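You operate a simulated robot arm through the tools that you are given. There is no shell and no other tool. Be economical: measure what you need, move in short steps, check, and stop when the job is done.

Carry out the task below with a simulated robot arm. There is one attempt and no reset: what you move stays moved.

JOB
Brush the rust off the screw press base with the teal brush.
Fine: wind the knob up, then push the slide in, before you brush; brush back where it lay.

The check looks at the end state, three seconds after you hand in, the way a careful person would. Anything else that was tipped, shoved, dropped, spilled or broken makes it a failure.

ROBOT AND FRAMES
A 7-joint arm with a two-finger parallel gripper, fixed in place. Base frame: the origin is at the foot of the arm, x ahead of it, y to its left, z up; the work surface is at about z = 860. Units: mm, rad, N and s.
With the tool pointing down near the work surface it reaches from about 300 to 700 mm from the base axis. Its first joint turns from -1.152 to 1.152 rad. Payload 1.57 kg.
The TCP is the grasp point between the finger pads, 30 mm short of the fingertips. In the tool frame z runs along the fingers and y along their closing line. Largest opening 110 mm; finger width 24, thickness 12; the body of the gripper, 48 by 112 mm, starts 78 mm behind the TCP.
Orientation is that of the tool frame in the base frame, as a unit quaternion [x, y, z, w]. With the fingers straight down and closing along the base's y, the tool's x points along the base's -x, its y along +y and its z along -z.

CONTROLS
- The arm moves only by the tool send_rows. Its argument "deltas" is a list of rows, each an object (a shift or turn left out is 0, a gripper value left out holds the last) with "linear": the shift along the tool's x, y, z in units of 25 mm (1.0 is 25 mm), a list of three; "delta_rot": the turn, a rotation vector about the tool's x, y, z in units of 6 degrees (1.0 is 6 degrees), a list of three; "fingers": the opening in per cent of the stroke, from 0 (shut) to 100 (fully open). In form: [{"linear": [x, y, z], "delta_rot": [wx, wy, wz], "fingers": fingers}, ...]. A call has 1 to 20 rows; each row shifts and turns the commanded pose from where the row before left it, along the tool's axes as they then stand. A call with a number of a shift or a turn outside -1 to 1 is refused whole. Rows are played at 5 a second. More than 50 mm and 0.15 rad between two rows, or a gripper value outside its range, and nothing of the call is played. Where a pose cannot be reached the arm comes as near as it can. A force on the tool above 40 N (or 10 N above the force at the start of the call, whichever is more), or a blocked arm, ends the call early, and 0.2 s more pass. The fingers move at their own pace (about 108 mm/s each) and stop on an object; they squeeze with about 30 N. The grip force told is the motor's: it shows also when the fingers shut on nothing. Time passes only in rows, and 0.2 s behind the last, so rows that do not move let the fingers close. It gives the time, the measured TCP pose, the force on the tool (base axes), the opening and the grip force at its end, in the units of the frame above (readings bear some noise).
- Cameras (640 x 400 px; columns grow to the right, rows downward): "scene" is fixed at [125.8, -375.3, 1419.1]; the picture's right is [0.95, -0.31, 0.00], its down [-0.11, -0.33, -0.94] and it looks along [0.29, 0.89, -0.34] (base axes); focal length 252 px, centre (320, 200). "wrist" rides on the gripper at [70, 16, -141] in the tool frame; the picture's right is [-0.23, 0.97, 0.00], its down [-0.86, -0.20, -0.48] and it looks along [-0.47, -0.11, 0.88] (tool axes); focal length 222 px, centre (320, 200). There is no depth. A picture from a camera that has moved, and an enlarged one, comes with that camera's place and axes in the base frame and with its lens. The place of the scene camera against the robot may be out by one fixed shift of up to 18 mm in any direction.
- capture(camera): a new picture of that camera. It takes no simulated time.
- inspect(camera, box): a new picture of the part [left, top, right, bottom] of that camera's present view, enlarged. It takes no simulated time.
- job_done(): hands the job in; it is judged then, once.

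Go step by step. Nothing tells you positions but the pictures and the camera data: compare them with the known pose of the tool, close in by small moves and look again before you grip or let go. The budget is 120 turns and 76 pictures, counting those below and the enlarged ones. Unless the task says otherwise, let go and move clear before handing in, and close with one line.

The tools are called after "Emit:" as name(argument=value, ...) on one line, values as JSON. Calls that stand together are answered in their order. send_rows: Moves the arm, as the interface text tells. Its arguments: {"type":"object","properties":{"deltas":{"type":"array"}},"required":["deltas"]} The other tools are called the same way: capture (camera) takes a picture; inspect (camera, box) takes an enlarged picture of a part of a camera's view; job_done () hands the job in.

At the start:

```text
t: 0.0
ee_pos: [358.0, 42.4, 1312.2]
ee_rot: [0.0, 1.0, 0.0, 0.0]
force: [0.4, -0.5, -0.6]
opening: 109.6
finger_force: 0.0
```

scene: 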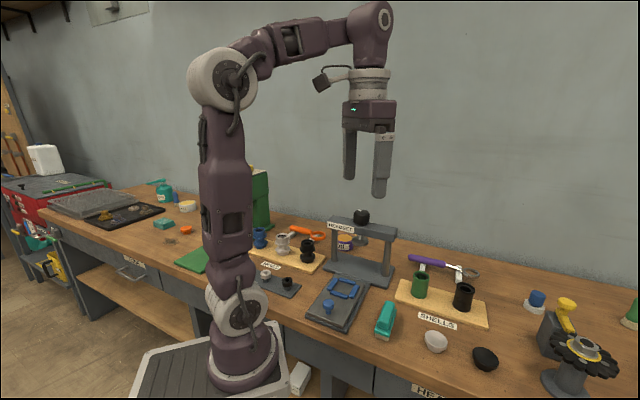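
wrist: 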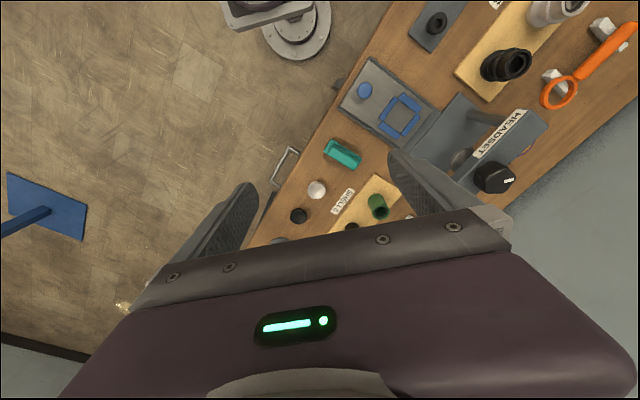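

I see a bench with a grey press (black knob), a slide plate with blue pieces, and a teal brush-like block. I'll look closer first.

Emit:
inspect(camera="scene", box=[290, 190, 430, 350])

Emit:
inspect(camera="scene", box=[130, 170, 330, 300])

Emit:
inspect(camera="wrist", box=[280, 0, 600, 240])

```text
2.50 times, centred on (360, 270) of scene
camera zoom: at [125.8, -375.3, 1419.1], right [0.95, -0.31, 0.0], down [-0.11, -0.33, -0.94], along [0.29, 0.89, -0.34], focal length 630 px, centre (220, 25)
```

zoom: 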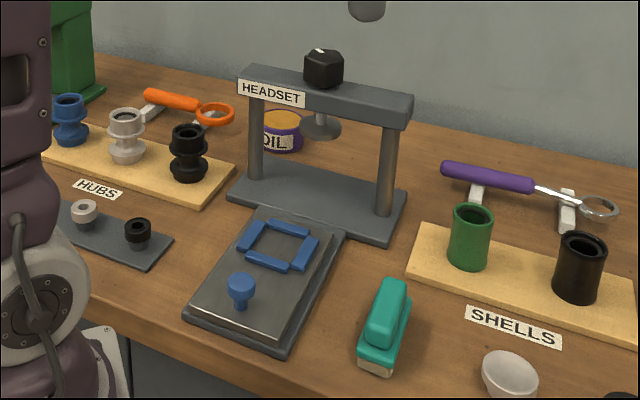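

```text
3.08 times, centred on (230, 235) of scene
camera zoom: at [125.8, -375.3, 1419.1], right [0.95, -0.31, 0.0], down [-0.11, -0.33, -0.94], along [0.29, 0.89, -0.34], focal length 776 px, centre (597, 92)
```

zoom: 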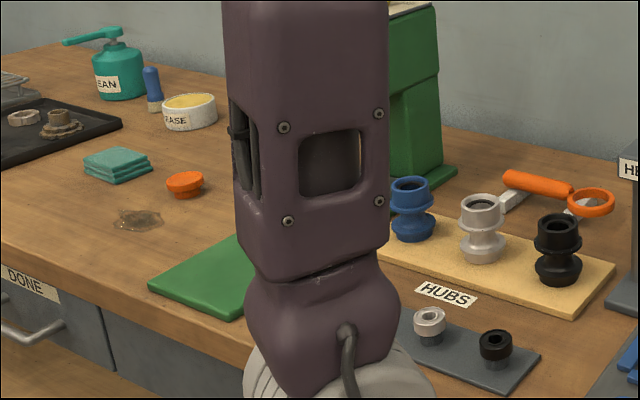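

```text
1.67 times, centred on (440, 120) of wrist
camera zoom: at [288.5, 58.9, 1453.5], right [0.23, 0.97, 0.0], down [0.86, -0.2, 0.48], along [0.47, -0.11, -0.88], focal length 370 px, centre (120, 333)
```

zoom: 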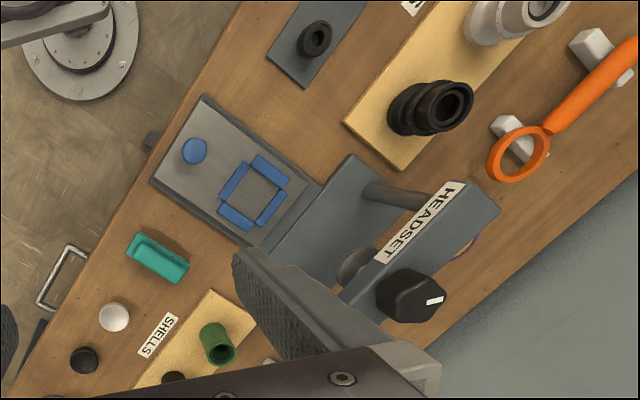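

The brush lies near (475, 77). The press and slide run along a diagonal of about 45°, with the knob near (522, 338). I'll turn the tool to that diagonal and look closer.

Emit:
send_rows(deltas=[{"delta_rot": [0, 0, -1]}, {"delta_rot": [0, 0, -1]}, {"delta_rot": [0, 0, -1]}, {"delta_rot": [0, 0, -1]}, {"delta_rot": [0, 0, -1]}, {"delta_rot": [0, 0, -1]}, {"delta_rot": [0, 0, -1]}, {"delta_rot": [0, 0, -0.5]}, {"linear": [-1, 0.7, 0]}, {"linear": [-1, 0.7, 0]}, {"linear": [-1, 0.7, 0]}, {"linear": [-1, 0.7, 0]}, {"linear": [0, 0.7, 0]}, {"linear": [0, 0.2, 0]}])

Emit:
capture(camera="wrist")

Emit:
capture(camera="scene")

```text
t: 3.0
ee_pos: [362.2, 179.9, 1311.7]
ee_rot: [-0.382, 0.924, 0.001, 0.0]
force: [-0.7, 0.2, -0.2]
opening: 110.0
finger_force: 0.1
```

```text
70 pictures are left
camera wrist: at [302.3, 141.9, 1453.3], right [-0.53, 0.85, 0.0], down [0.75, 0.46, 0.48], along [0.41, 0.25, -0.88], focal length 222 px, centre (320, 200)
```

wrist: 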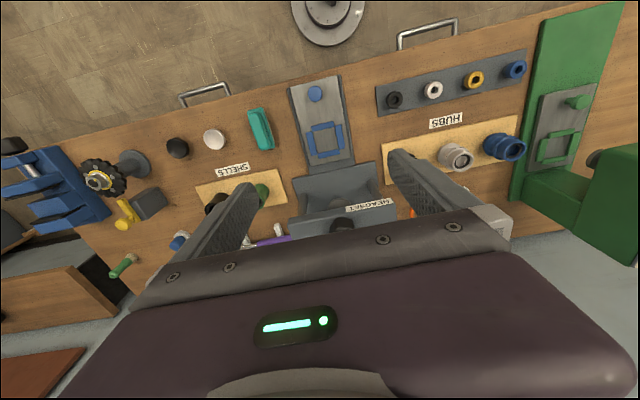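

```text
69 pictures are left
```

scene: 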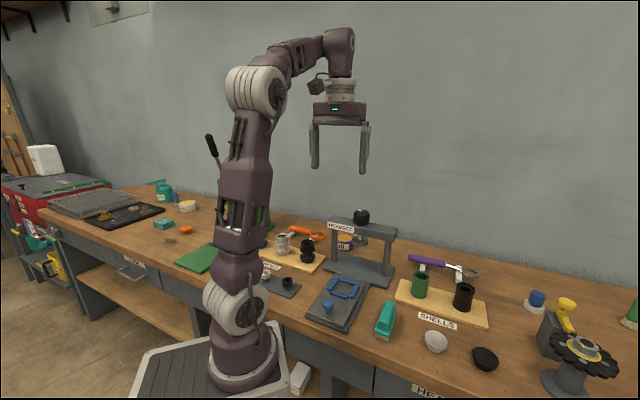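

The press sits ahead with its slide towards the bench edge. A different green lever press stands to the left. I'll zoom in to find the rust.

Emit:
inspect(camera="wrist", box=[240, 70, 400, 240])

Emit:
inspect(camera="scene", box=[300, 200, 410, 340])

```text
2.35 times, centred on (320, 155) of wrist
camera zoom: at [302.3, 141.9, 1453.3], right [-0.53, 0.85, 0.0], down [0.75, 0.46, 0.48], along [0.41, 0.25, -0.88], focal length 523 px, centre (320, 306)
```

zoom: 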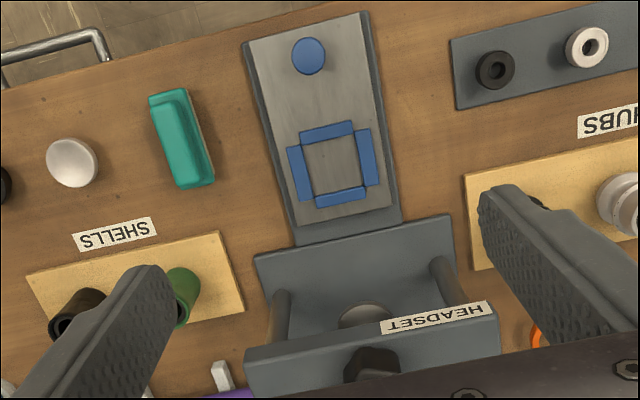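

```text
2.86 times, centred on (355, 270) of scene
camera zoom: at [125.8, -375.2, 1419.1], right [0.95, -0.31, 0.0], down [-0.11, -0.33, -0.94], along [0.29, 0.89, -0.34], focal length 720 px, centre (220, 0)
```

zoom: 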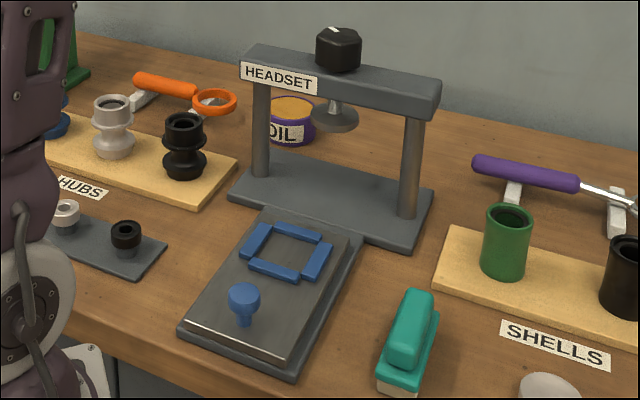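

No rust shows yet, so it is probably on the base under the slide. Next I'll come in above the knob to locate it.

Emit:
send_rows(deltas=[{"linear": [-1, 0, 0]}, {"linear": [-1, 0, 0]}, {"linear": [-1, 0, 0.5]}, {"linear": [-1, 0, 0.5]}, {"linear": [-1, 0, 0.5]}, {"linear": [-1, 0, 0.5]}, {"linear": [-1, 0, 0.8]}, {"linear": [-0.6, 0, 0.8]}, {"linear": [0, 0, 0.8]}])

Emit:
capture(camera="wrist")

Emit:
inspect(camera="scene", box=[290, 120, 430, 290])

```text
t: 5.0
ee_pos: [474.9, 286.4, 1213.6]
ee_rot: [-0.383, 0.924, 0.0, 0.0]
force: [0.1, 0.9, 0.2]
opening: 109.9
finger_force: 0.0
out of reach, approached as far as the arm can: row 5, 6
```

```text
66 pictures are left
camera wrist: at [414.6, 247.7, 1355.1], right [-0.53, 0.85, 0.0], down [0.75, 0.46, 0.48], along [0.41, 0.25, -0.88], focal length 222 px, centre (320, 200)
```

wrist: 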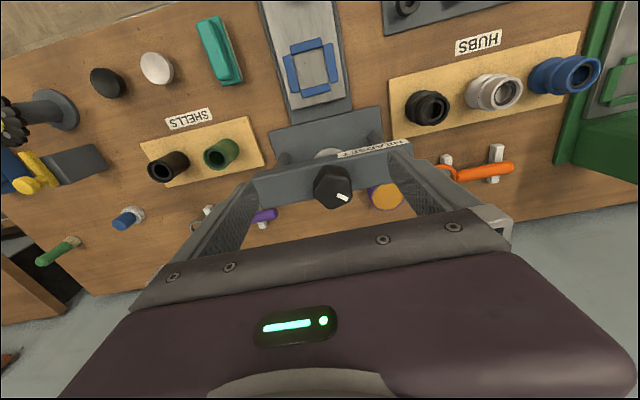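

```text
2.35 times, centred on (360, 205) of scene
camera zoom: at [125.8, -375.2, 1419.1], right [0.95, -0.31, 0.0], down [-0.11, -0.33, -0.94], along [0.29, 0.89, -0.34], focal length 593 px, centre (226, 188)
```

zoom: 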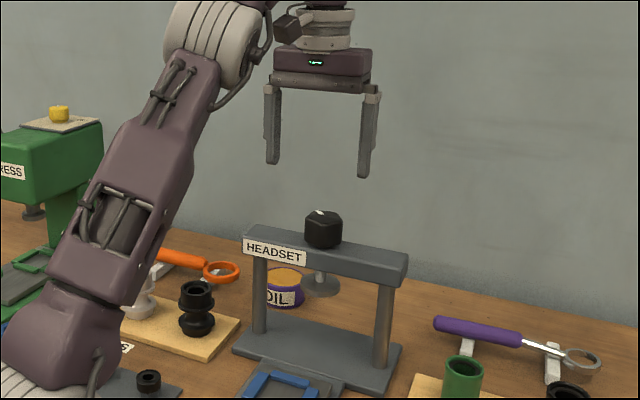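

The knob is about at (520, 333, 1070). I'll hover over it with the fingertips still above it.

Emit:
send_rows(deltas=[{"linear": [-0.6, 0, 0.8]}, {"linear": [-1, 0, 0.8]}, {"linear": [-1, 0, 0.5]}, {}])

Emit:
capture(camera="wrist")

Emit:
inspect(camera="scene", box=[310, 140, 410, 290])

```text
t: 6.0
ee_pos: [510.0, 320.7, 1170.5]
ee_rot: [-0.383, 0.924, 0.0, 0.0]
force: [-0.2, 0.6, -0.1]
opening: 110.0
finger_force: 0.0
out of reach, approached as far as the arm can: row 3
```

```text
64 pictures are left
camera wrist: at [449.0, 281.7, 1311.6], right [-0.53, 0.85, 0.0], down [0.75, 0.46, 0.48], along [0.41, 0.25, -0.88], focal length 222 px, centre (320, 200)
```

wrist: 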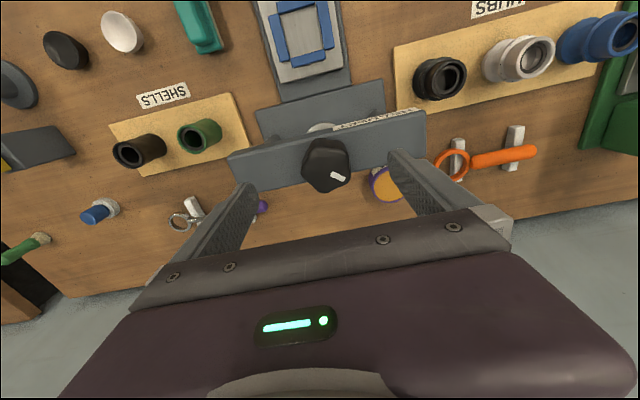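

```text
2.67 times, centred on (360, 215) of scene
camera zoom: at [125.8, -375.3, 1419.1], right [0.95, -0.31, 0.0], down [-0.11, -0.33, -0.94], along [0.29, 0.89, -0.34], focal length 672 px, centre (213, 160)
```

zoom: 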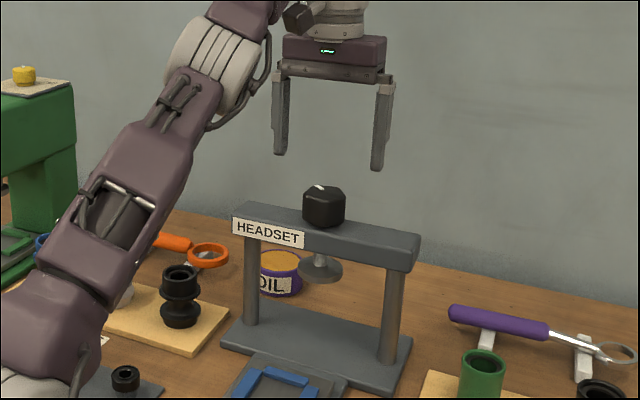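

The knob is a hexagon at about (520, 333). I'll zoom in to read where its flats face.

Emit:
inspect(camera="wrist", box=[270, 110, 400, 210])

Emit:
inspect(camera="scene", box=[335, 195, 395, 255])

```text
4.00 times, centred on (335, 160) of wrist
camera zoom: at [449.0, 281.7, 1311.6], right [-0.53, 0.85, 0.0], down [0.75, 0.46, 0.48], along [0.41, 0.25, -0.88], focal length 888 px, centre (260, 360)
```

zoom: 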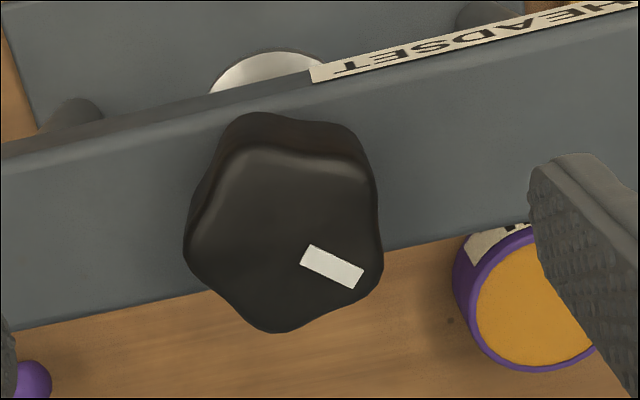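

```text
6.67 times, centred on (365, 225) of scene
camera zoom: at [125.8, -375.3, 1419.1], right [0.95, -0.31, 0.0], down [-0.11, -0.33, -0.94], along [0.29, 0.89, -0.34], focal length 1681 px, centre (20, 33)
```

zoom: 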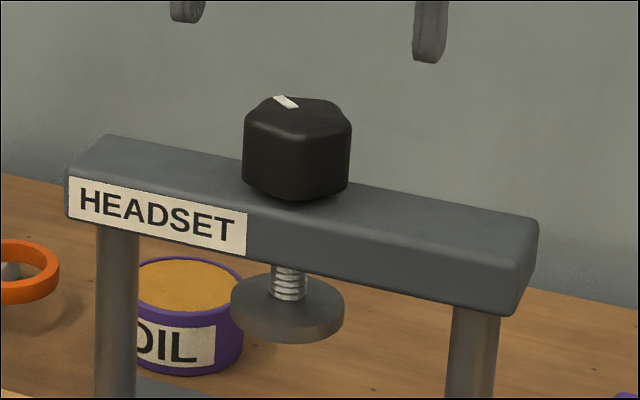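

The knob has five lobes, and a lobe already faces a flat along the closing line. I'll pre-turn +72° for travel, staying above the knob.

Emit:
send_rows(deltas=[{"linear": [-0.66, 0.04, 1]}, {"delta_rot": [0, 0, 1]}, {"delta_rot": [0, 0, 1]}, {"delta_rot": [0, 0, 1]}, {"delta_rot": [0, 0, 1]}, {"delta_rot": [0, 0, 1]}, {"delta_rot": [0, 0, 1]}, {"delta_rot": [0, 0, 1]}, {"delta_rot": [0, 0, 1]}, {"delta_rot": [0, 0, 1]}, {"delta_rot": [0, 0, 1]}, {"delta_rot": [0, 0, 1]}, {"delta_rot": [0, 0, 1]}, {}])

Emit:
capture(camera="wrist")

```text
t: 9.0
ee_pos: [521.0, 332.2, 1145.5]
ee_rot: [0.234, 0.972, 0.001, 0.0]
force: [0.2, -0.3, 0.1]
opening: 110.0
finger_force: 0.0
```

```text
60 pictures are left
camera wrist: at [466.0, 377.7, 1286.8], right [0.65, 0.76, 0.0], down [0.67, -0.57, 0.48], along [0.37, -0.31, -0.88], focal length 222 px, centre (320, 200)
```

wrist: 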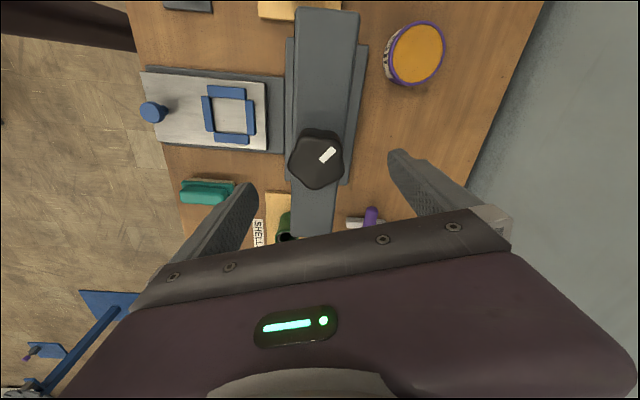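

Reach is fine and the knob top is at about z 1081. I'll lower onto it, staying clear of the bar, and close.

Emit:
send_rows(deltas=[{"linear": [0.08, 0, 0.8]}, {"linear": [0, 0, 0.8]}, {"linear": [0, 0, 0.8]}, {}, {"fingers": 0}, {}, {}, {}])

Emit:
inspect(camera="scene", box=[310, 170, 410, 270])

```text
t: 10.8
ee_pos: [517.9, 330.7, 1084.5]
ee_rot: [0.234, 0.972, -0.003, 0.0]
force: [-18.6, -24.4, -6.2]
opening: 53.9
finger_force: 45.0
```

```text
4.00 times, centred on (360, 220) of scene
camera zoom: at [125.3, -376.0, 1419.0], right [0.95, -0.31, 0.0], down [-0.11, -0.33, -0.94], along [0.29, 0.89, -0.34], focal length 1009 px, centre (160, 120)
```

zoom: 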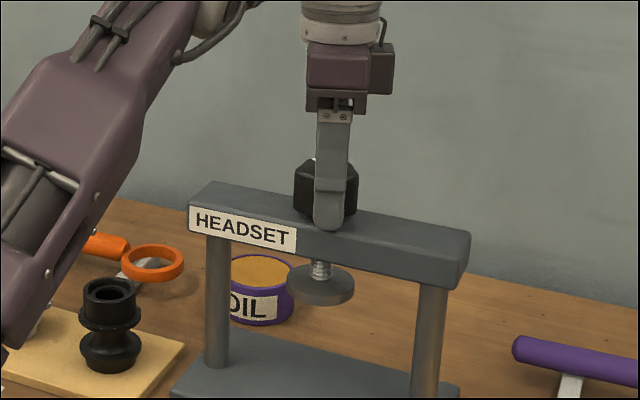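

The fingers are on the knob but off-centre, so the arm is being pulled sideways. I'll ease the command towards the knob's centre.

Emit:
send_rows(deltas=[{"linear": [0, -0.1, 0]}, {}, {}])

```text
t: 11.6
ee_pos: [519.2, 333.0, 1085.2]
ee_rot: [0.233, 0.972, 0.002, 0.0]
force: [0.7, -3.9, -10.2]
opening: 53.9
finger_force: 44.8
```

The grip is balanced. I'll turn counter-clockwise 36° and check the ram.

Emit:
send_rows(deltas=[{"delta_rot": [0, 0, -1]}, {"delta_rot": [0, 0, -1]}, {"delta_rot": [0, 0, -1]}, {"delta_rot": [0, 0, -1]}, {"delta_rot": [0, 0, -1]}, {"delta_rot": [0, 0, -1]}, {}])

Emit:
inspect(camera="scene", box=[310, 170, 410, 270])

```text
t: 13.2
ee_pos: [519.0, 333.1, 1085.4]
ee_rot: [-0.079, 0.997, 0.001, 0.0]
force: [13.8, 25.7, -2.6]
opening: 53.8
finger_force: 44.6
```

```text
4.00 times, centred on (360, 220) of scene
camera zoom: at [126.3, -374.4, 1419.3], right [0.95, -0.31, 0.0], down [-0.11, -0.33, -0.94], along [0.29, 0.89, -0.35], focal length 1009 px, centre (160, 120)
```

zoom: 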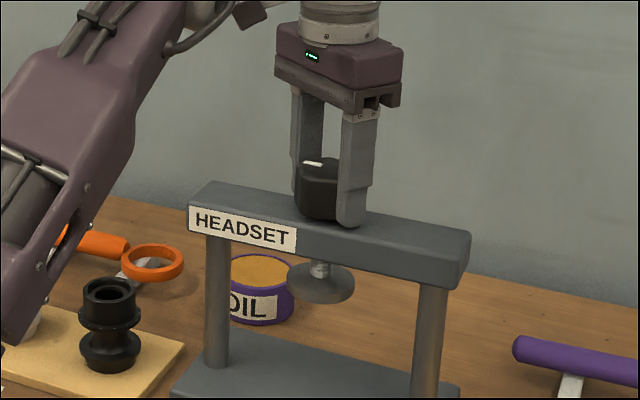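

The knob turned and the ram barely rose. I'll trim the sideways load and keep turning.

Emit:
send_rows(deltas=[{"linear": [-0.05, 0.07, 0]}, {"delta_rot": [0, 0, -1]}, {"delta_rot": [0, 0, -1]}, {"delta_rot": [0, 0, -1]}, {"delta_rot": [0, 0, -1]}, {"delta_rot": [0, 0, -1]}, {"delta_rot": [0, 0, -1]}, {}])

Emit:
inspect(camera="scene", box=[310, 170, 410, 270])

```text
t: 15.0
ee_pos: [517.5, 333.5, 1085.7]
ee_rot: [-0.383, 0.924, 0.001, 0.0]
force: [-13.4, 17.5, 7.3]
opening: 53.7
finger_force: 45.0
```

```text
4.00 times, centred on (360, 220) of scene
camera zoom: at [125.2, -374.7, 1419.3], right [0.95, -0.31, 0.0], down [-0.11, -0.33, -0.94], along [0.29, 0.89, -0.35], focal length 1009 px, centre (160, 120)
```

zoom: 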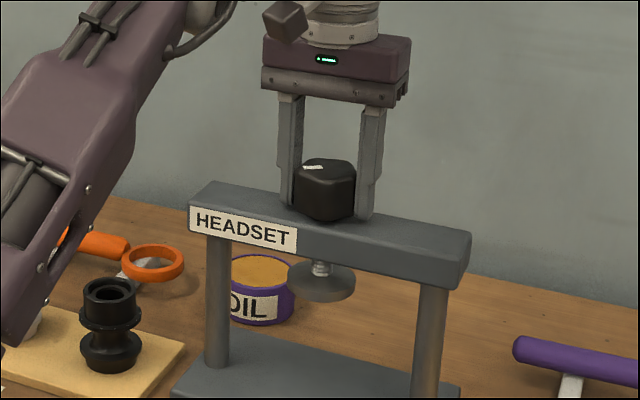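

The ram is rising slowly. I'll keep turning in the same direction.

Emit:
send_rows(deltas=[{"linear": [0, 0.07, 0]}, {"delta_rot": [0, 0, -1]}, {"delta_rot": [0, 0, -1]}, {"delta_rot": [0, 0, -1]}, {"delta_rot": [0, 0, -1]}, {"delta_rot": [0, 0, -1]}, {"delta_rot": [0, 0, -1]}, {}])

```text
t: 16.8
ee_pos: [516.3, 334.8, 1084.9]
ee_rot: [-0.65, 0.76, 0.001, 0.0]
force: [-22.0, 9.9, 3.8]
opening: 53.8
finger_force: 44.9
```

Still turning well, with the load at a safe level. I'll trim again and continue.

Emit:
send_rows(deltas=[{"linear": [0, 0.08, 0]}, {"delta_rot": [0, 0, -1]}, {"delta_rot": [0, 0, -1]}, {"delta_rot": [0, 0, -1]}, {"delta_rot": [0, 0, -1]}, {"delta_rot": [0, 0, -1]}, {"delta_rot": [0, 0, -1]}, {}])

Emit:
inspect(camera="scene", box=[310, 170, 410, 270])

```text
t: 18.6
ee_pos: [515.8, 334.9, 1085.7]
ee_rot: [0.853, -0.522, 0.001, 0.001]
force: [2.5, -3.7, 2.1]
opening: 53.6
finger_force: 45.4
```

```text
4.00 times, centred on (360, 220) of scene
camera zoom: at [125.8, -375.4, 1419.1], right [0.95, -0.31, 0.0], down [-0.11, -0.33, -0.94], along [0.29, 0.89, -0.34], focal length 1009 px, centre (160, 120)
```

zoom: 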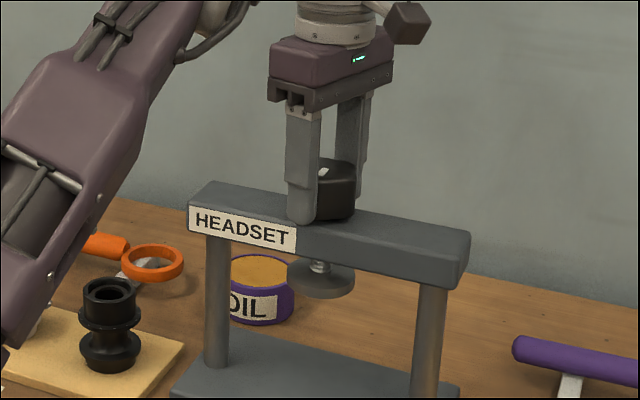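

The ram is clearly higher, by about 6 mm. I'll continue to turn.

Emit:
send_rows(deltas=[{"delta_rot": [0, 0, -1]}, {"delta_rot": [0, 0, -1]}, {"delta_rot": [0, 0, -1]}, {"delta_rot": [0, 0, -1]}, {"delta_rot": [0, 0, -1]}, {"delta_rot": [0, 0, -1]}, {}])

```text
t: 20.2
ee_pos: [514.2, 333.6, 1085.4]
ee_rot: [0.972, -0.233, -0.001, 0.002]
force: [-22.9, -18.0, -2.0]
opening: 53.6
finger_force: 44.7
```

Trimming the load and continuing.

Emit:
send_rows(deltas=[{"linear": [-0.04, 0.08, 0]}, {"delta_rot": [0, 0, -1]}, {"delta_rot": [0, 0, -1]}, {"delta_rot": [0, 0, -1]}, {"delta_rot": [0, 0, -1]}, {"delta_rot": [0, 0, -1]}, {"delta_rot": [0, 0, -1]}, {}])

Emit:
inspect(camera="scene", box=[310, 170, 410, 270])

```text
t: 22.0
ee_pos: [514.3, 332.5, 1085.1]
ee_rot: [0.997, 0.079, 0.0, 0.0]
force: [-0.8, -13.1, 2.7]
opening: 53.8
finger_force: 44.8
```

```text
4.00 times, centred on (360, 220) of scene
camera zoom: at [125.7, -375.7, 1419.0], right [0.95, -0.31, 0.0], down [-0.11, -0.33, -0.94], along [0.29, 0.89, -0.34], focal length 1009 px, centre (160, 120)
```

zoom: 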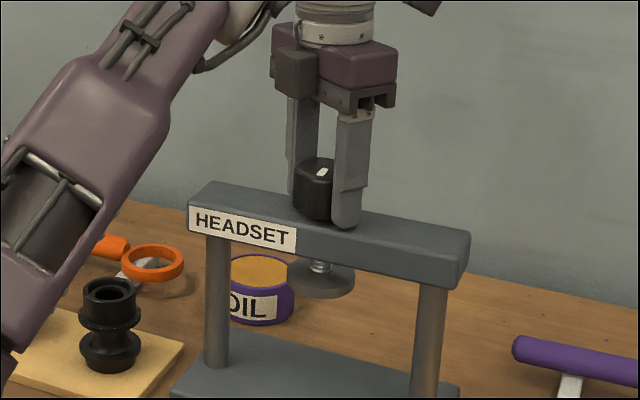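

The ram looks the same as before. I'll check whether the knob turned with the fingers or slipped.

Emit:
inspect(camera="scene", box=[345, 200, 375, 230])

Emit:
capture(camera="wrist")

```text
13.33 times, centred on (360, 215) of scene
camera zoom: at [125.7, -375.7, 1419.0], right [0.95, -0.31, 0.0], down [-0.11, -0.33, -0.94], along [0.29, 0.89, -0.34], focal length 3362 px, centre (-213, 0)
```

zoom: 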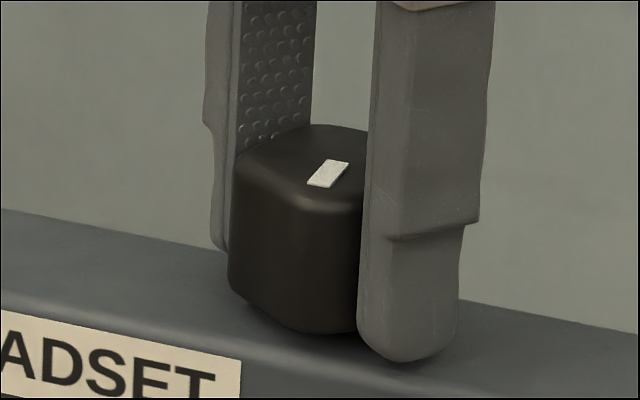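

```text
53 pictures are left
camera wrist: at [585.2, 326.8, 1227.0], right [-0.07, -1.0, 0.0], down [-0.88, 0.06, 0.48], along [-0.48, 0.03, -0.88], focal length 222 px, centre (320, 200)
```

wrist: 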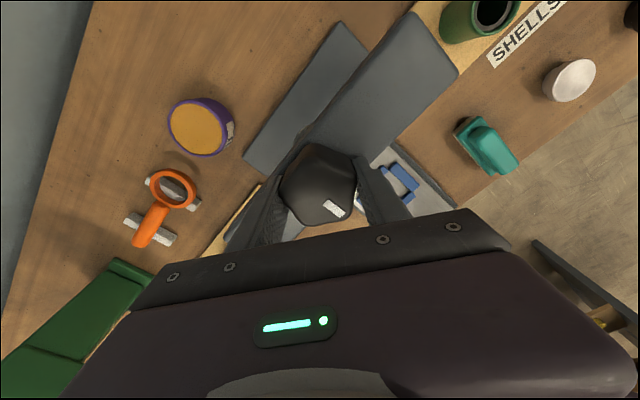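

The knob turned about 108°, then the ram stopped rising and the fingers slipped. That looks like an end stop, but I'll release, turn back and re-grip to confirm.

Emit:
send_rows(deltas=[{"fingers": 100}, {}, {}, {"delta_rot": [0, 0, 1]}, {"delta_rot": [0, 0, 1]}, {"delta_rot": [0, 0, 1]}, {"delta_rot": [0, 0, 1]}, {"delta_rot": [0, 0, 1]}, {"delta_rot": [0, 0, 1]}, {"delta_rot": [0, 0, 1]}, {"delta_rot": [0, 0, 1]}, {"delta_rot": [0, 0, 1]}, {"delta_rot": [0, 0, 1]}, {"delta_rot": [0, 0, 1]}, {"delta_rot": [0, 0, 1]}, {}])

Emit:
inspect(camera="scene", box=[310, 170, 410, 270])

```text
t: 25.4
ee_pos: [513.0, 333.7, 1085.3]
ee_rot: [0.853, -0.523, 0.0, 0.0]
force: [0.6, 0.4, 0.3]
opening: 109.7
finger_force: 0.2
```

```text
4.00 times, centred on (360, 220) of scene
camera zoom: at [125.8, -375.3, 1419.1], right [0.95, -0.31, 0.0], down [-0.11, -0.33, -0.94], along [0.29, 0.89, -0.34], focal length 1009 px, centre (160, 120)
```

zoom: 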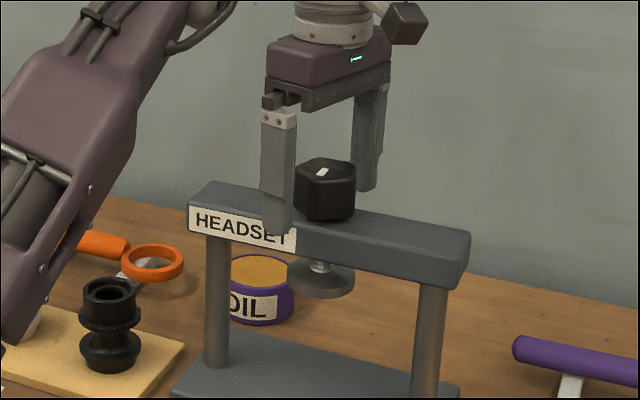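

The fingers are free and the knob undisturbed. I'll turn back to neutral, recentre, re-grip and try another 36°.

Emit:
send_rows(deltas=[{"delta_rot": [0, 0, 1]}, {"delta_rot": [0, 0, 1]}, {"delta_rot": [0, 0, 1]}, {"delta_rot": [0, 0, 1]}, {"delta_rot": [0, 0, 1]}, {"delta_rot": [0, 0, 1]}, {"delta_rot": [0, 0, 1]}, {"delta_rot": [0, 0, 1]}, {"delta_rot": [0, 0, 1]}, {"delta_rot": [0, 0, 1]}, {"delta_rot": [0, 0, 1]}, {"delta_rot": [0, 0, 1]}, {"linear": [-0.11, -0.18, 0]}, {"fingers": 0}, {}, {}, {}, {}])

Emit:
capture(camera="wrist")

```text
t: 29.2
ee_pos: [517.0, 332.3, 1085.7]
ee_rot: [-0.383, 0.924, 0.001, 0.0]
force: [-13.3, 12.9, -1.6]
opening: 53.3
finger_force: 44.8
```

```text
51 pictures are left
camera wrist: at [457.2, 294.8, 1226.6], right [-0.53, 0.85, 0.0], down [0.75, 0.46, 0.48], along [0.4, 0.25, -0.88], focal length 222 px, centre (320, 200)
```

wrist: 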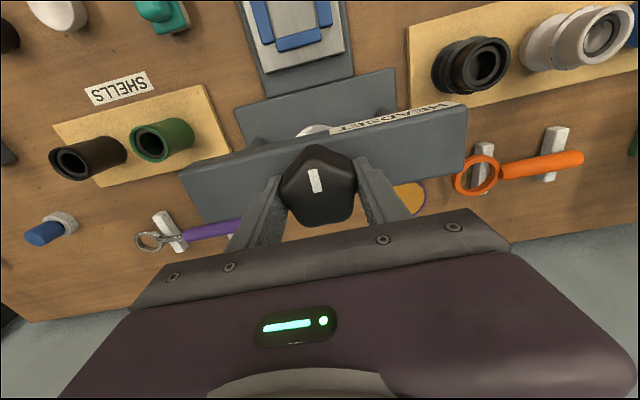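

The grip is set with the mark pointing at image top. I'll turn 36° and compare in the tool's own view.

Emit:
send_rows(deltas=[{"linear": [0, 0.05, 0]}, {"delta_rot": [0, 0, -1]}, {"delta_rot": [0, 0, -1]}, {"delta_rot": [0, 0, -1]}, {"delta_rot": [0, 0, -1]}, {"delta_rot": [0, 0, -1]}, {"delta_rot": [0, 0, -1]}, {}])

Emit:
capture(camera="wrist")

```text
t: 31.0
ee_pos: [516.7, 334.2, 1085.0]
ee_rot: [-0.651, 0.759, 0.001, 0.0]
force: [-23.1, 16.4, 1.7]
opening: 53.4
finger_force: 45.4
```

```text
50 pictures are left
camera wrist: at [489.8, 267.0, 1226.7], right [-0.93, 0.37, 0.0], down [0.33, 0.81, 0.48], along [0.18, 0.44, -0.88], focal length 222 px, centre (320, 200)
```

wrist: 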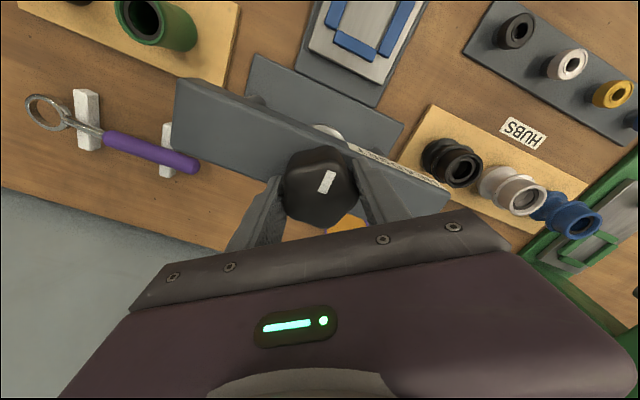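

The knob stays put while the fingers slip, so it is at its upper stop. I'll release, lift off and back away, then look at the slide.

Emit:
send_rows(deltas=[{"fingers": 100}, {}, {}, {"linear": [0, 0, -1]}, {"linear": [0, 0, -1]}, {"linear": [0, 0, -0.8], "delta_rot": [0, 0, 1]}, {"delta_rot": [0, 0, 1]}, {"delta_rot": [0, 0, 1]}, {"delta_rot": [0, 0, 1]}, {"delta_rot": [0, 0, 1]}, {"delta_rot": [0, 0, 1]}, {"linear": [1, 0, 0]}, {"linear": [1, 0, 0]}, {"linear": [1, 0, 0]}, {"linear": [1, 0, 0]}, {"linear": [1, 0, 0]}, {"linear": [1, 0, 0]}, {"linear": [1, 0, 0]}, {"linear": [1, 0, 0]}, {"linear": [1, 0, 0]}])

Emit:
capture(camera="wrist")

Emit:
inspect(camera="scene", box=[300, 200, 410, 340])

```text
t: 35.2
ee_pos: [515.4, 330.1, 1158.3]
ee_rot: [-0.383, 0.924, 0.0, 0.0]
force: [-0.1, 0.5, -0.6]
opening: 110.3
finger_force: 0.0
out of reach, approached as far as the arm can: row 6, 12, 13, 14, 15, 16, 17, 18, 19, 20
```

```text
49 pictures are left
camera wrist: at [453.9, 291.5, 1299.4], right [-0.53, 0.85, 0.0], down [0.75, 0.46, 0.48], along [0.41, 0.25, -0.88], focal length 222 px, centre (320, 200)
```

wrist: 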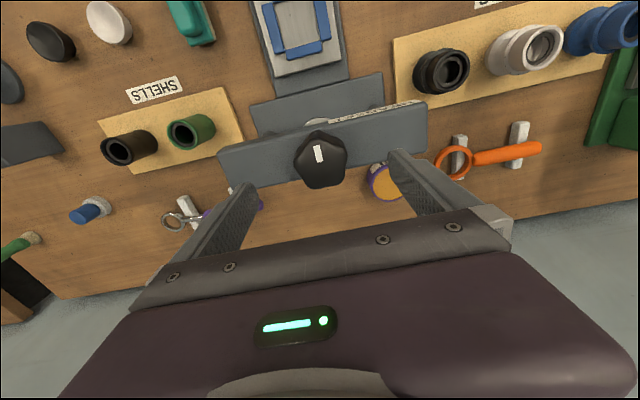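

```text
2.86 times, centred on (355, 270) of scene
camera zoom: at [125.8, -375.3, 1419.1], right [0.95, -0.31, 0.0], down [-0.11, -0.33, -0.94], along [0.29, 0.89, -0.34], focal length 720 px, centre (220, 0)
```

zoom: 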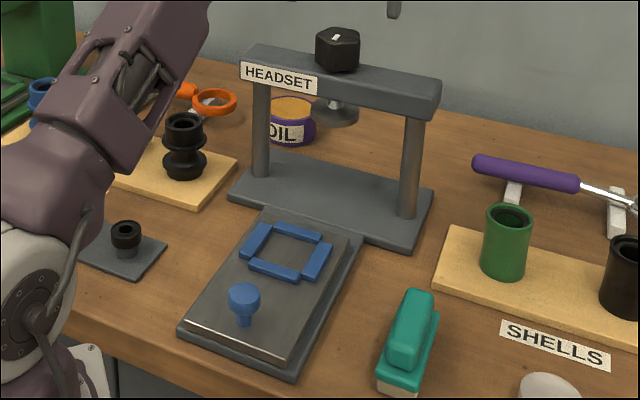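

The backing off did not play because the arm was at its reach limit. I'll back off again at a slightly lower height.

Emit:
send_rows(deltas=[{"linear": [0.6, 0, 0.4]}, {"linear": [1, 0, 0]}, {"linear": [1, 0, 0]}, {"linear": [1, 0, 0]}, {"linear": [1, 0, 0]}, {"linear": [1, 0, 0]}, {"linear": [1, 0, 0]}])

```text
t: 36.8
ee_pos: [516.3, 328.5, 1156.1]
ee_rot: [-0.382, 0.924, 0.001, -0.001]
force: [0.2, 0.6, -0.3]
opening: 109.9
finger_force: 0.0
out of reach, approached as far as the arm can: row 1, 2, 3, 4, 5, 6, 7
```

The arm appears stuck in this configuration. I'll try a small downward move and watch.

Emit:
send_rows(deltas=[{"linear": [0, 0, 0.5]}, {"linear": [0, 0, 0.5]}, {}])

```text
t: 37.6
ee_pos: [518.1, 332.4, 1136.9]
ee_rot: [-0.382, 0.924, 0.0, 0.0]
force: [-0.3, 0.3, 0.2]
opening: 110.0
finger_force: 0.1
out of reach, approached as far as the arm can: row 1, 2
```

Down works. Now back along the diagonal at this height.

Emit:
send_rows(deltas=[{"linear": [0.4, 0, 0]}, {"linear": [0.4, 0, 0]}, {"linear": [0.4, 0, 0]}, {"linear": [0.4, 0, 0]}])

```text
t: 38.6
ee_pos: [518.6, 331.1, 1136.5]
ee_rot: [-0.383, 0.924, 0.0, -0.001]
force: [-0.4, 0.7, -0.1]
opening: 109.8
finger_force: 0.0
out of reach, approached as far as the arm can: row 1, 2, 3, 4
```

Backing off is still refused, probably by a joint limit. I'll test turning and sideways moves in small amounts.

Emit:
send_rows(deltas=[{"delta_rot": [0, 0, -1]}, {"delta_rot": [0, 0, -1]}, {"delta_rot": [0, 0, -1]}, {"linear": [0.4, 0, 0]}, {"linear": [0.4, 0, 0]}])

```text
t: 39.8
ee_pos: [520.3, 324.7, 1140.7]
ee_rot: [-0.522, 0.853, 0.0, -0.002]
force: [0.4, -0.3, 0.2]
opening: 109.9
finger_force: 0.1
out of reach, approached as far as the arm can: row 4, 5
```

I'll look at the whole arm.

Emit:
capture(camera="scene")

```text
47 pictures are left
```

scene: 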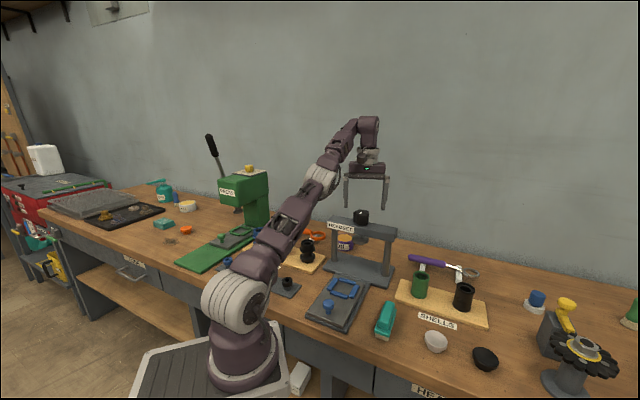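

The elbow has swung low to the left, which blocks backing off. I'll turn the tool the other way to let it swing back.

Emit:
send_rows(deltas=[{"delta_rot": [0, 0, 1]}, {"delta_rot": [0, 0, 1]}, {"delta_rot": [0, 0, 1]}, {"delta_rot": [0, 0, 1]}, {"delta_rot": [0, 0, 1]}, {"delta_rot": [0, 0, 1]}, {"delta_rot": [0, 0, 1]}, {"delta_rot": [0, 0, 1]}, {"delta_rot": [0, 0, 1]}, {"delta_rot": [0, 0, 1]}, {"delta_rot": [0, 0, 1]}, {"delta_rot": [0, 0, 1]}, {"delta_rot": [0, 0, 1]}, {"delta_rot": [0, 0, 1]}, {"delta_rot": [0, 0, 1]}])

Emit:
capture(camera="scene")

```text
t: 43.0
ee_pos: [519.6, 324.6, 1140.0]
ee_rot: [0.234, 0.972, -0.001, -0.001]
force: [-0.2, 0.7, -0.6]
opening: 110.0
finger_force: 0.0
```

```text
46 pictures are left
```

scene: 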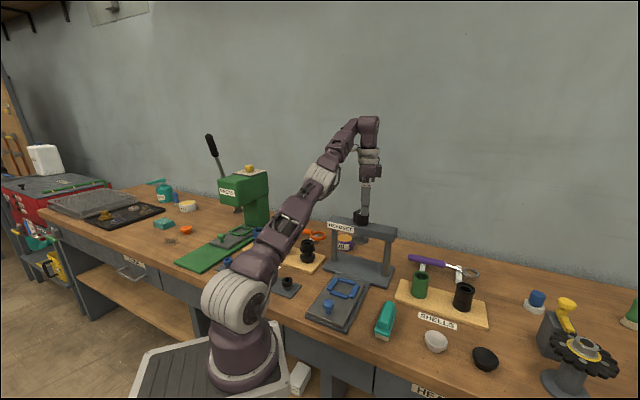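

Only the last joint turned. I'll try moving in the base's -y direction to let the first joint swing back.

Emit:
send_rows(deltas=[{"linear": [-0.3, -0.6, 0]}, {"linear": [-0.3, -0.6, 0]}, {"linear": [-0.3, -0.6, 0]}, {"linear": [-0.3, -0.6, 0]}])

```text
t: 44.0
ee_pos: [550.2, 279.6, 1145.0]
ee_rot: [0.234, 0.972, 0.001, 0.0]
force: [-0.6, -0.5, 0.1]
opening: 109.8
finger_force: 0.1
out of reach, approached as far as the arm can: row 1, 2, 3, 4
```

The arm slides along its maximum-extension sphere, meaning it is straight. I'll move further to the right, clear of the press, and descend there so the elbow bends again.

Emit:
send_rows(deltas=[{"linear": [-0.25, -0.9, 0]}, {"linear": [-0.25, -0.9, 0]}, {"linear": [0, -0.9, 0.3]}, {"linear": [0, -0.5, 0.8]}, {"linear": [0, 0, 1]}, {"linear": [0, 0, 1]}])

Emit:
capture(camera="scene")

```text
t: 45.4
ee_pos: [526.8, 205.5, 1081.8]
ee_rot: [0.232, 0.973, 0.008, 0.007]
force: [-10.7, -3.4, 15.6]
opening: 103.6
finger_force: 0.1
out of reach, approached as far as the arm can: row 1
stopped in row 6: the force on the tool passed its limit (the readings are from after the stop); the commanded pose is now the measured one
```

```text
45 pictures are left
```

scene: 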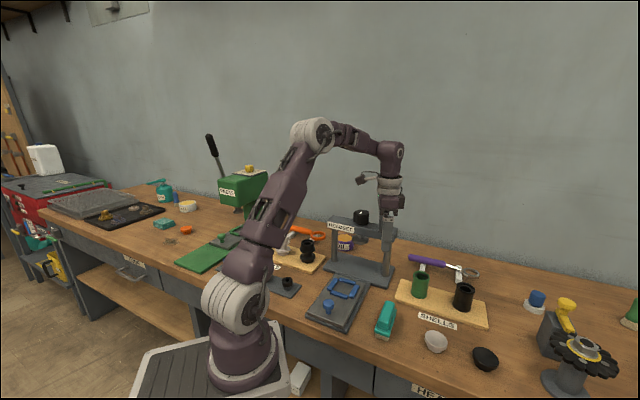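

The elbow is bent again, but a finger has touched something, probably the end of the bar. I'll back straight up and away, then check nothing moved.

Emit:
send_rows(deltas=[{"linear": [0, 0, -0.6]}, {"linear": [0, -0.5, -0.4]}, {"linear": [0, -1, 0]}, {}])

Emit:
inspect(camera="scene", box=[300, 200, 410, 340])

Emit:
capture(camera="wrist")

```text
t: 46.4
ee_pos: [509.1, 171.2, 1103.1]
ee_rot: [0.233, 0.972, 0.008, 0.006]
force: [0.5, 0.5, -0.1]
opening: 110.0
finger_force: 0.0
```

```text
2.86 times, centred on (355, 270) of scene
camera zoom: at [125.8, -375.3, 1419.1], right [0.95, -0.31, 0.0], down [-0.11, -0.33, -0.94], along [0.29, 0.89, -0.34], focal length 720 px, centre (220, 0)
```

zoom: 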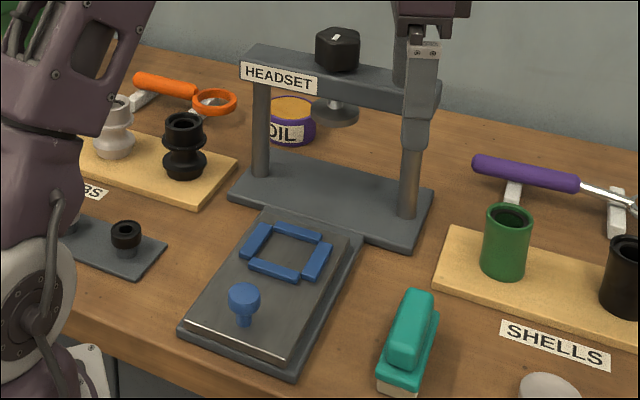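

```text
43 pictures are left
camera wrist: at [453.5, 214.8, 1244.6], right [0.64, 0.77, 0.02], down [0.66, -0.57, 0.48], along [0.38, -0.3, -0.88], focal length 222 px, centre (320, 200)
```

wrist: 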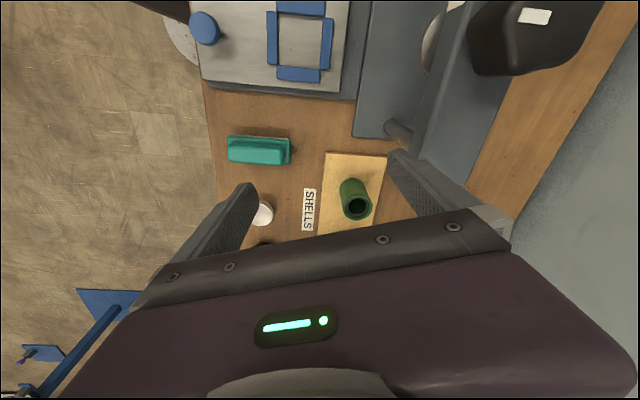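

The press hasn't moved. The slide's peg is at about (332, 148, top 917). I'll turn back to the diagonal and go above the peg.

Emit:
send_rows(deltas=[{"delta_rot": [0, 0, -1]}, {"delta_rot": [0, 0, -1]}, {"delta_rot": [0, 0, -1]}, {"delta_rot": [0, 0, -1]}, {"delta_rot": [0, 0, -1]}, {"delta_rot": [0, 0, -1]}, {"delta_rot": [0, 0, -1]}, {"delta_rot": [0, 0, -1]}, {"delta_rot": [0, 0, -1]}, {"delta_rot": [0, 0, -1]}, {"delta_rot": [0, 0, -1]}, {"delta_rot": [0, 0, -1]}, {"delta_rot": [0, 0.19, 0]}, {"linear": [1, 0.75, 0]}, {"linear": [1, 0.75, 0]}, {"linear": [1, 0.75, 0]}, {"linear": [1, 0.75, 0]}, {"linear": [1, 0.75, 0.5]}, {"linear": [0.64, 0.6, 0.5]}])

Emit:
capture(camera="wrist")

```text
t: 50.4
ee_pos: [334.0, 148.1, 1078.8]
ee_rot: [-0.383, 0.924, -0.001, 0.0]
force: [0.4, -0.2, -0.4]
opening: 110.1
finger_force: 0.1
```

```text
42 pictures are left
camera wrist: at [272.6, 110.6, 1220.2], right [-0.53, 0.85, 0.0], down [0.74, 0.47, 0.48], along [0.41, 0.25, -0.88], focal length 222 px, centre (320, 200)
```

wrist: 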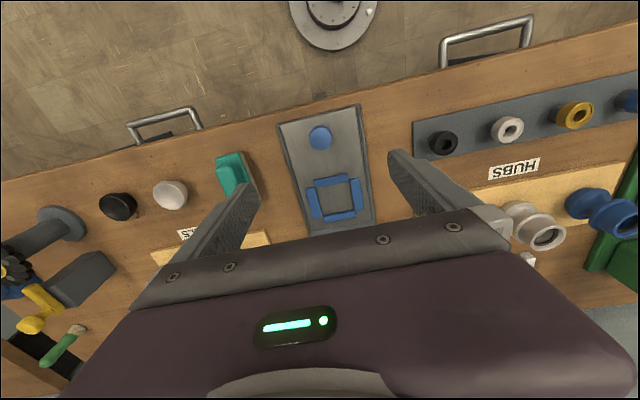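

The peg is at (332, 146), right below. I'll descend with a narrower opening, stopping above the slide surface.

Emit:
send_rows(deltas=[{"linear": [0.1, 0, 1], "fingers": 65}, {"linear": [0, 0, 1]}, {"linear": [0, 0, 1]}, {"linear": [0, 0, 1]}, {"linear": [0, 0, 1]}, {"linear": [0, 0, 0.8]}, {}])

Emit:
capture(camera="wrist")

Emit:
inspect(camera="scene", box=[270, 230, 410, 350])

```text
t: 52.0
ee_pos: [332.2, 146.8, 933.2]
ee_rot: [-0.384, 0.923, -0.001, 0.0]
force: [-0.3, 0.6, 1.4]
opening: 71.7
finger_force: 0.0
```

```text
41 pictures are left
camera wrist: at [270.5, 108.2, 1075.1], right [-0.53, 0.85, 0.0], down [0.74, 0.47, 0.48], along [0.41, 0.25, -0.88], focal length 222 px, centre (320, 200)
```

wrist: 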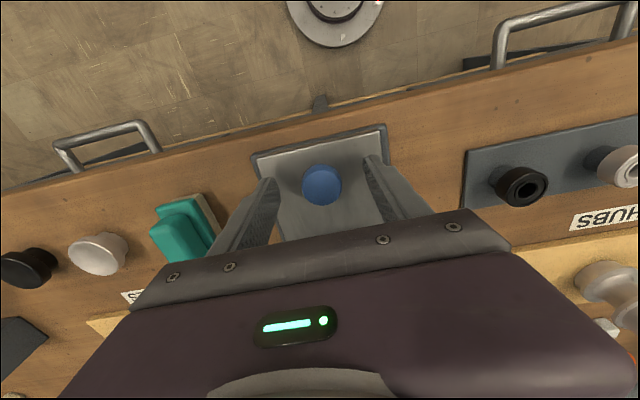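

```text
3.33 times, centred on (340, 290) of scene
camera zoom: at [125.8, -375.3, 1419.1], right [0.95, -0.31, 0.0], down [-0.11, -0.33, -0.94], along [0.29, 0.89, -0.34], focal length 840 px, centre (253, -100)
```

zoom: 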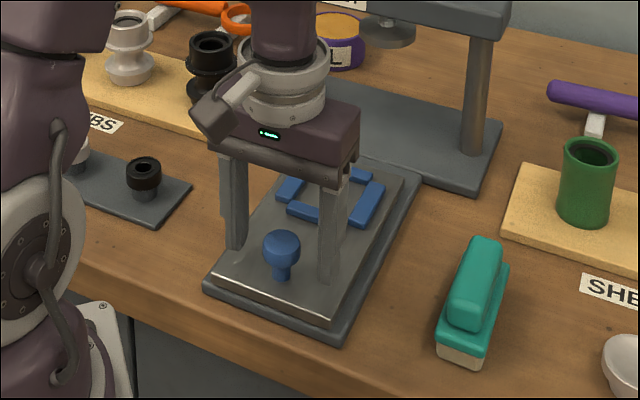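

The fingers straddle the peg. I'll lower 8 mm and close.

Emit:
send_rows(deltas=[{"linear": [0, 0, 0.3]}, {"fingers": 0}, {}, {}, {}])

```text
t: 53.2
ee_pos: [330.4, 147.7, 927.1]
ee_rot: [-0.384, 0.923, -0.001, 0.001]
force: [-11.8, 12.2, -6.6]
opening: 31.6
finger_force: 40.7
```

The peg is held, at 31.6 mm. I'll push in along the slide direction gradually.

Emit:
send_rows(deltas=[{"linear": [0, 0.06, 0]}, {"linear": [-0.4, 0, 0]}, {"linear": [-0.4, 0, 0]}, {"linear": [-0.4, 0, 0]}, {"linear": [-0.4, 0, 0]}, {}])

```text
t: 54.6
ee_pos: [358.8, 176.4, 926.6]
ee_rot: [-0.383, 0.924, -0.002, 0.0]
force: [-1.7, 0.7, 12.1]
opening: 31.6
finger_force: 40.7
```

The slide moves freely. Continuing.

Emit:
send_rows(deltas=[{"linear": [-0.5, 0, 0]}, {"linear": [-0.5, 0, 0]}, {"linear": [-0.5, 0, 0]}, {"linear": [-0.5, 0, 0]}, {"linear": [-0.5, 0, 0]}, {"linear": [-0.5, 0, 0]}, {}])

Emit:
inspect(camera="scene", box=[270, 200, 410, 340])

```text
t: 56.2
ee_pos: [413.2, 228.7, 926.6]
ee_rot: [-0.383, 0.924, -0.001, 0.0]
force: [7.7, -7.6, 14.4]
opening: 31.6
finger_force: 40.3
```

```text
2.86 times, centred on (340, 270) of scene
camera zoom: at [125.8, -375.6, 1419.0], right [0.95, -0.31, 0.0], down [-0.11, -0.33, -0.94], along [0.29, 0.89, -0.34], focal length 720 px, centre (263, 0)
```

zoom: 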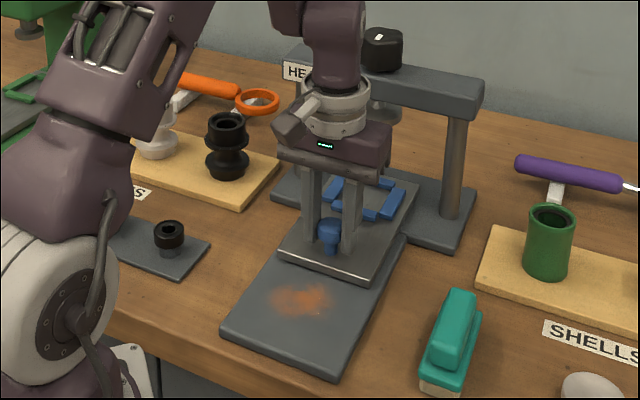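

Rust now shows on the track. I'll continue pushing to the stop, carefully near the bar.

Emit:
send_rows(deltas=[{"linear": [-0.3, 0, 0]}, {"linear": [-0.3, 0, 0]}, {"linear": [-0.3, 0, 0]}, {"linear": [-0.3, 0, 0]}, {}])

Emit:
inspect(camera="scene", box=[270, 200, 410, 340])

```text
t: 57.4
ee_pos: [433.9, 249.1, 926.6]
ee_rot: [-0.383, 0.924, -0.002, 0.001]
force: [14.0, -14.8, 6.9]
opening: 31.5
finger_force: 40.1
```

```text
2.86 times, centred on (340, 270) of scene
camera zoom: at [126.0, -375.7, 1419.0], right [0.95, -0.31, 0.0], down [-0.11, -0.33, -0.94], along [0.29, 0.89, -0.34], focal length 720 px, centre (263, 0)
```

zoom: 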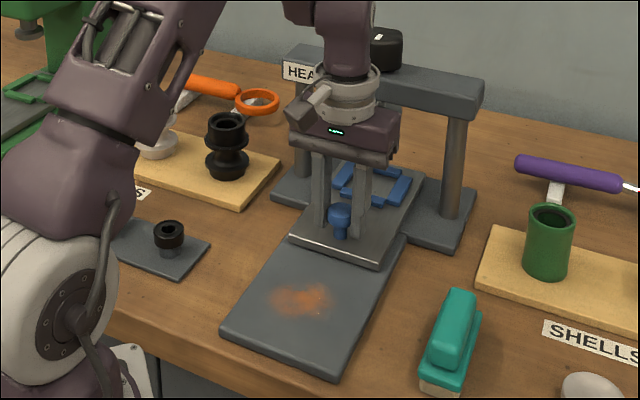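

Almost in. I'll trim the sideways load and push the last few millimetres.

Emit:
send_rows(deltas=[{"linear": [-0.1, -0.06, 0]}, {"linear": [-0.15, 0, 0]}, {"linear": [-0.15, 0, 0]}, {"linear": [-0.15, 0, 0]}, {}])

```text
t: 58.6
ee_pos: [441.6, 258.1, 925.3]
ee_rot: [-0.383, 0.924, -0.003, -0.005]
force: [-24.4, -20.5, -9.7]
opening: 31.7
finger_force: 40.3
```

There is now about 32 N against the push, so the stop is reached at roughly 155 mm of travel. I'll relax, release, rise straight up and look.

Emit:
send_rows(deltas=[{"linear": [0.08, 0, 0]}, {"fingers": 65}, {}, {}, {"linear": [0, 0, -0.6]}, {"linear": [0, 0, -0.6]}, {"linear": [0.6, 0, -0.6]}, {"linear": [1, 0, -0.5]}, {"linear": [1, 0, -0.5]}, {"linear": [1, 0, -0.5]}, {"linear": [1, 0, -0.5]}, {"linear": [1, 0, -0.5]}, {}])

Emit:
capture(camera="wrist")

Emit:
inspect(camera="scene", box=[290, 200, 430, 340])

```text
t: 61.4
ee_pos: [344.8, 158.9, 1034.8]
ee_rot: [-0.383, 0.924, 0.0, 0.001]
force: [0.8, 0.5, 0.8]
opening: 71.5
finger_force: 0.1
```

```text
37 pictures are left
camera wrist: at [283.1, 120.5, 1176.3], right [-0.53, 0.85, 0.0], down [0.74, 0.47, 0.48], along [0.41, 0.25, -0.88], focal length 222 px, centre (320, 200)
```

wrist: 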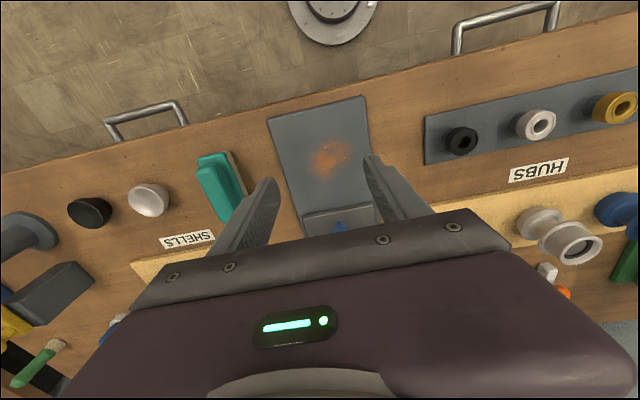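

```text
2.86 times, centred on (360, 270) of scene
camera zoom: at [125.8, -375.3, 1419.1], right [0.95, -0.31, 0.0], down [-0.11, -0.33, -0.94], along [0.29, 0.89, -0.34], focal length 720 px, centre (206, 0)
```

zoom: 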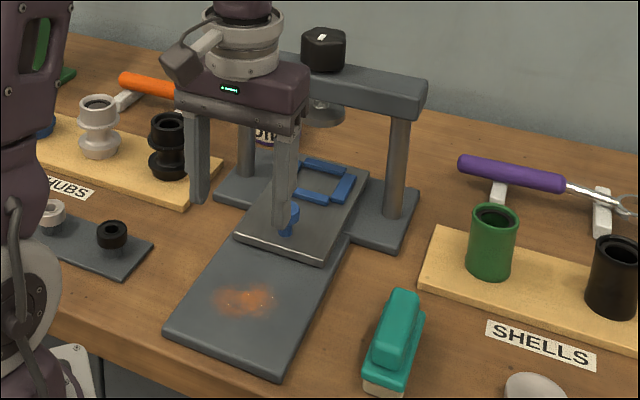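

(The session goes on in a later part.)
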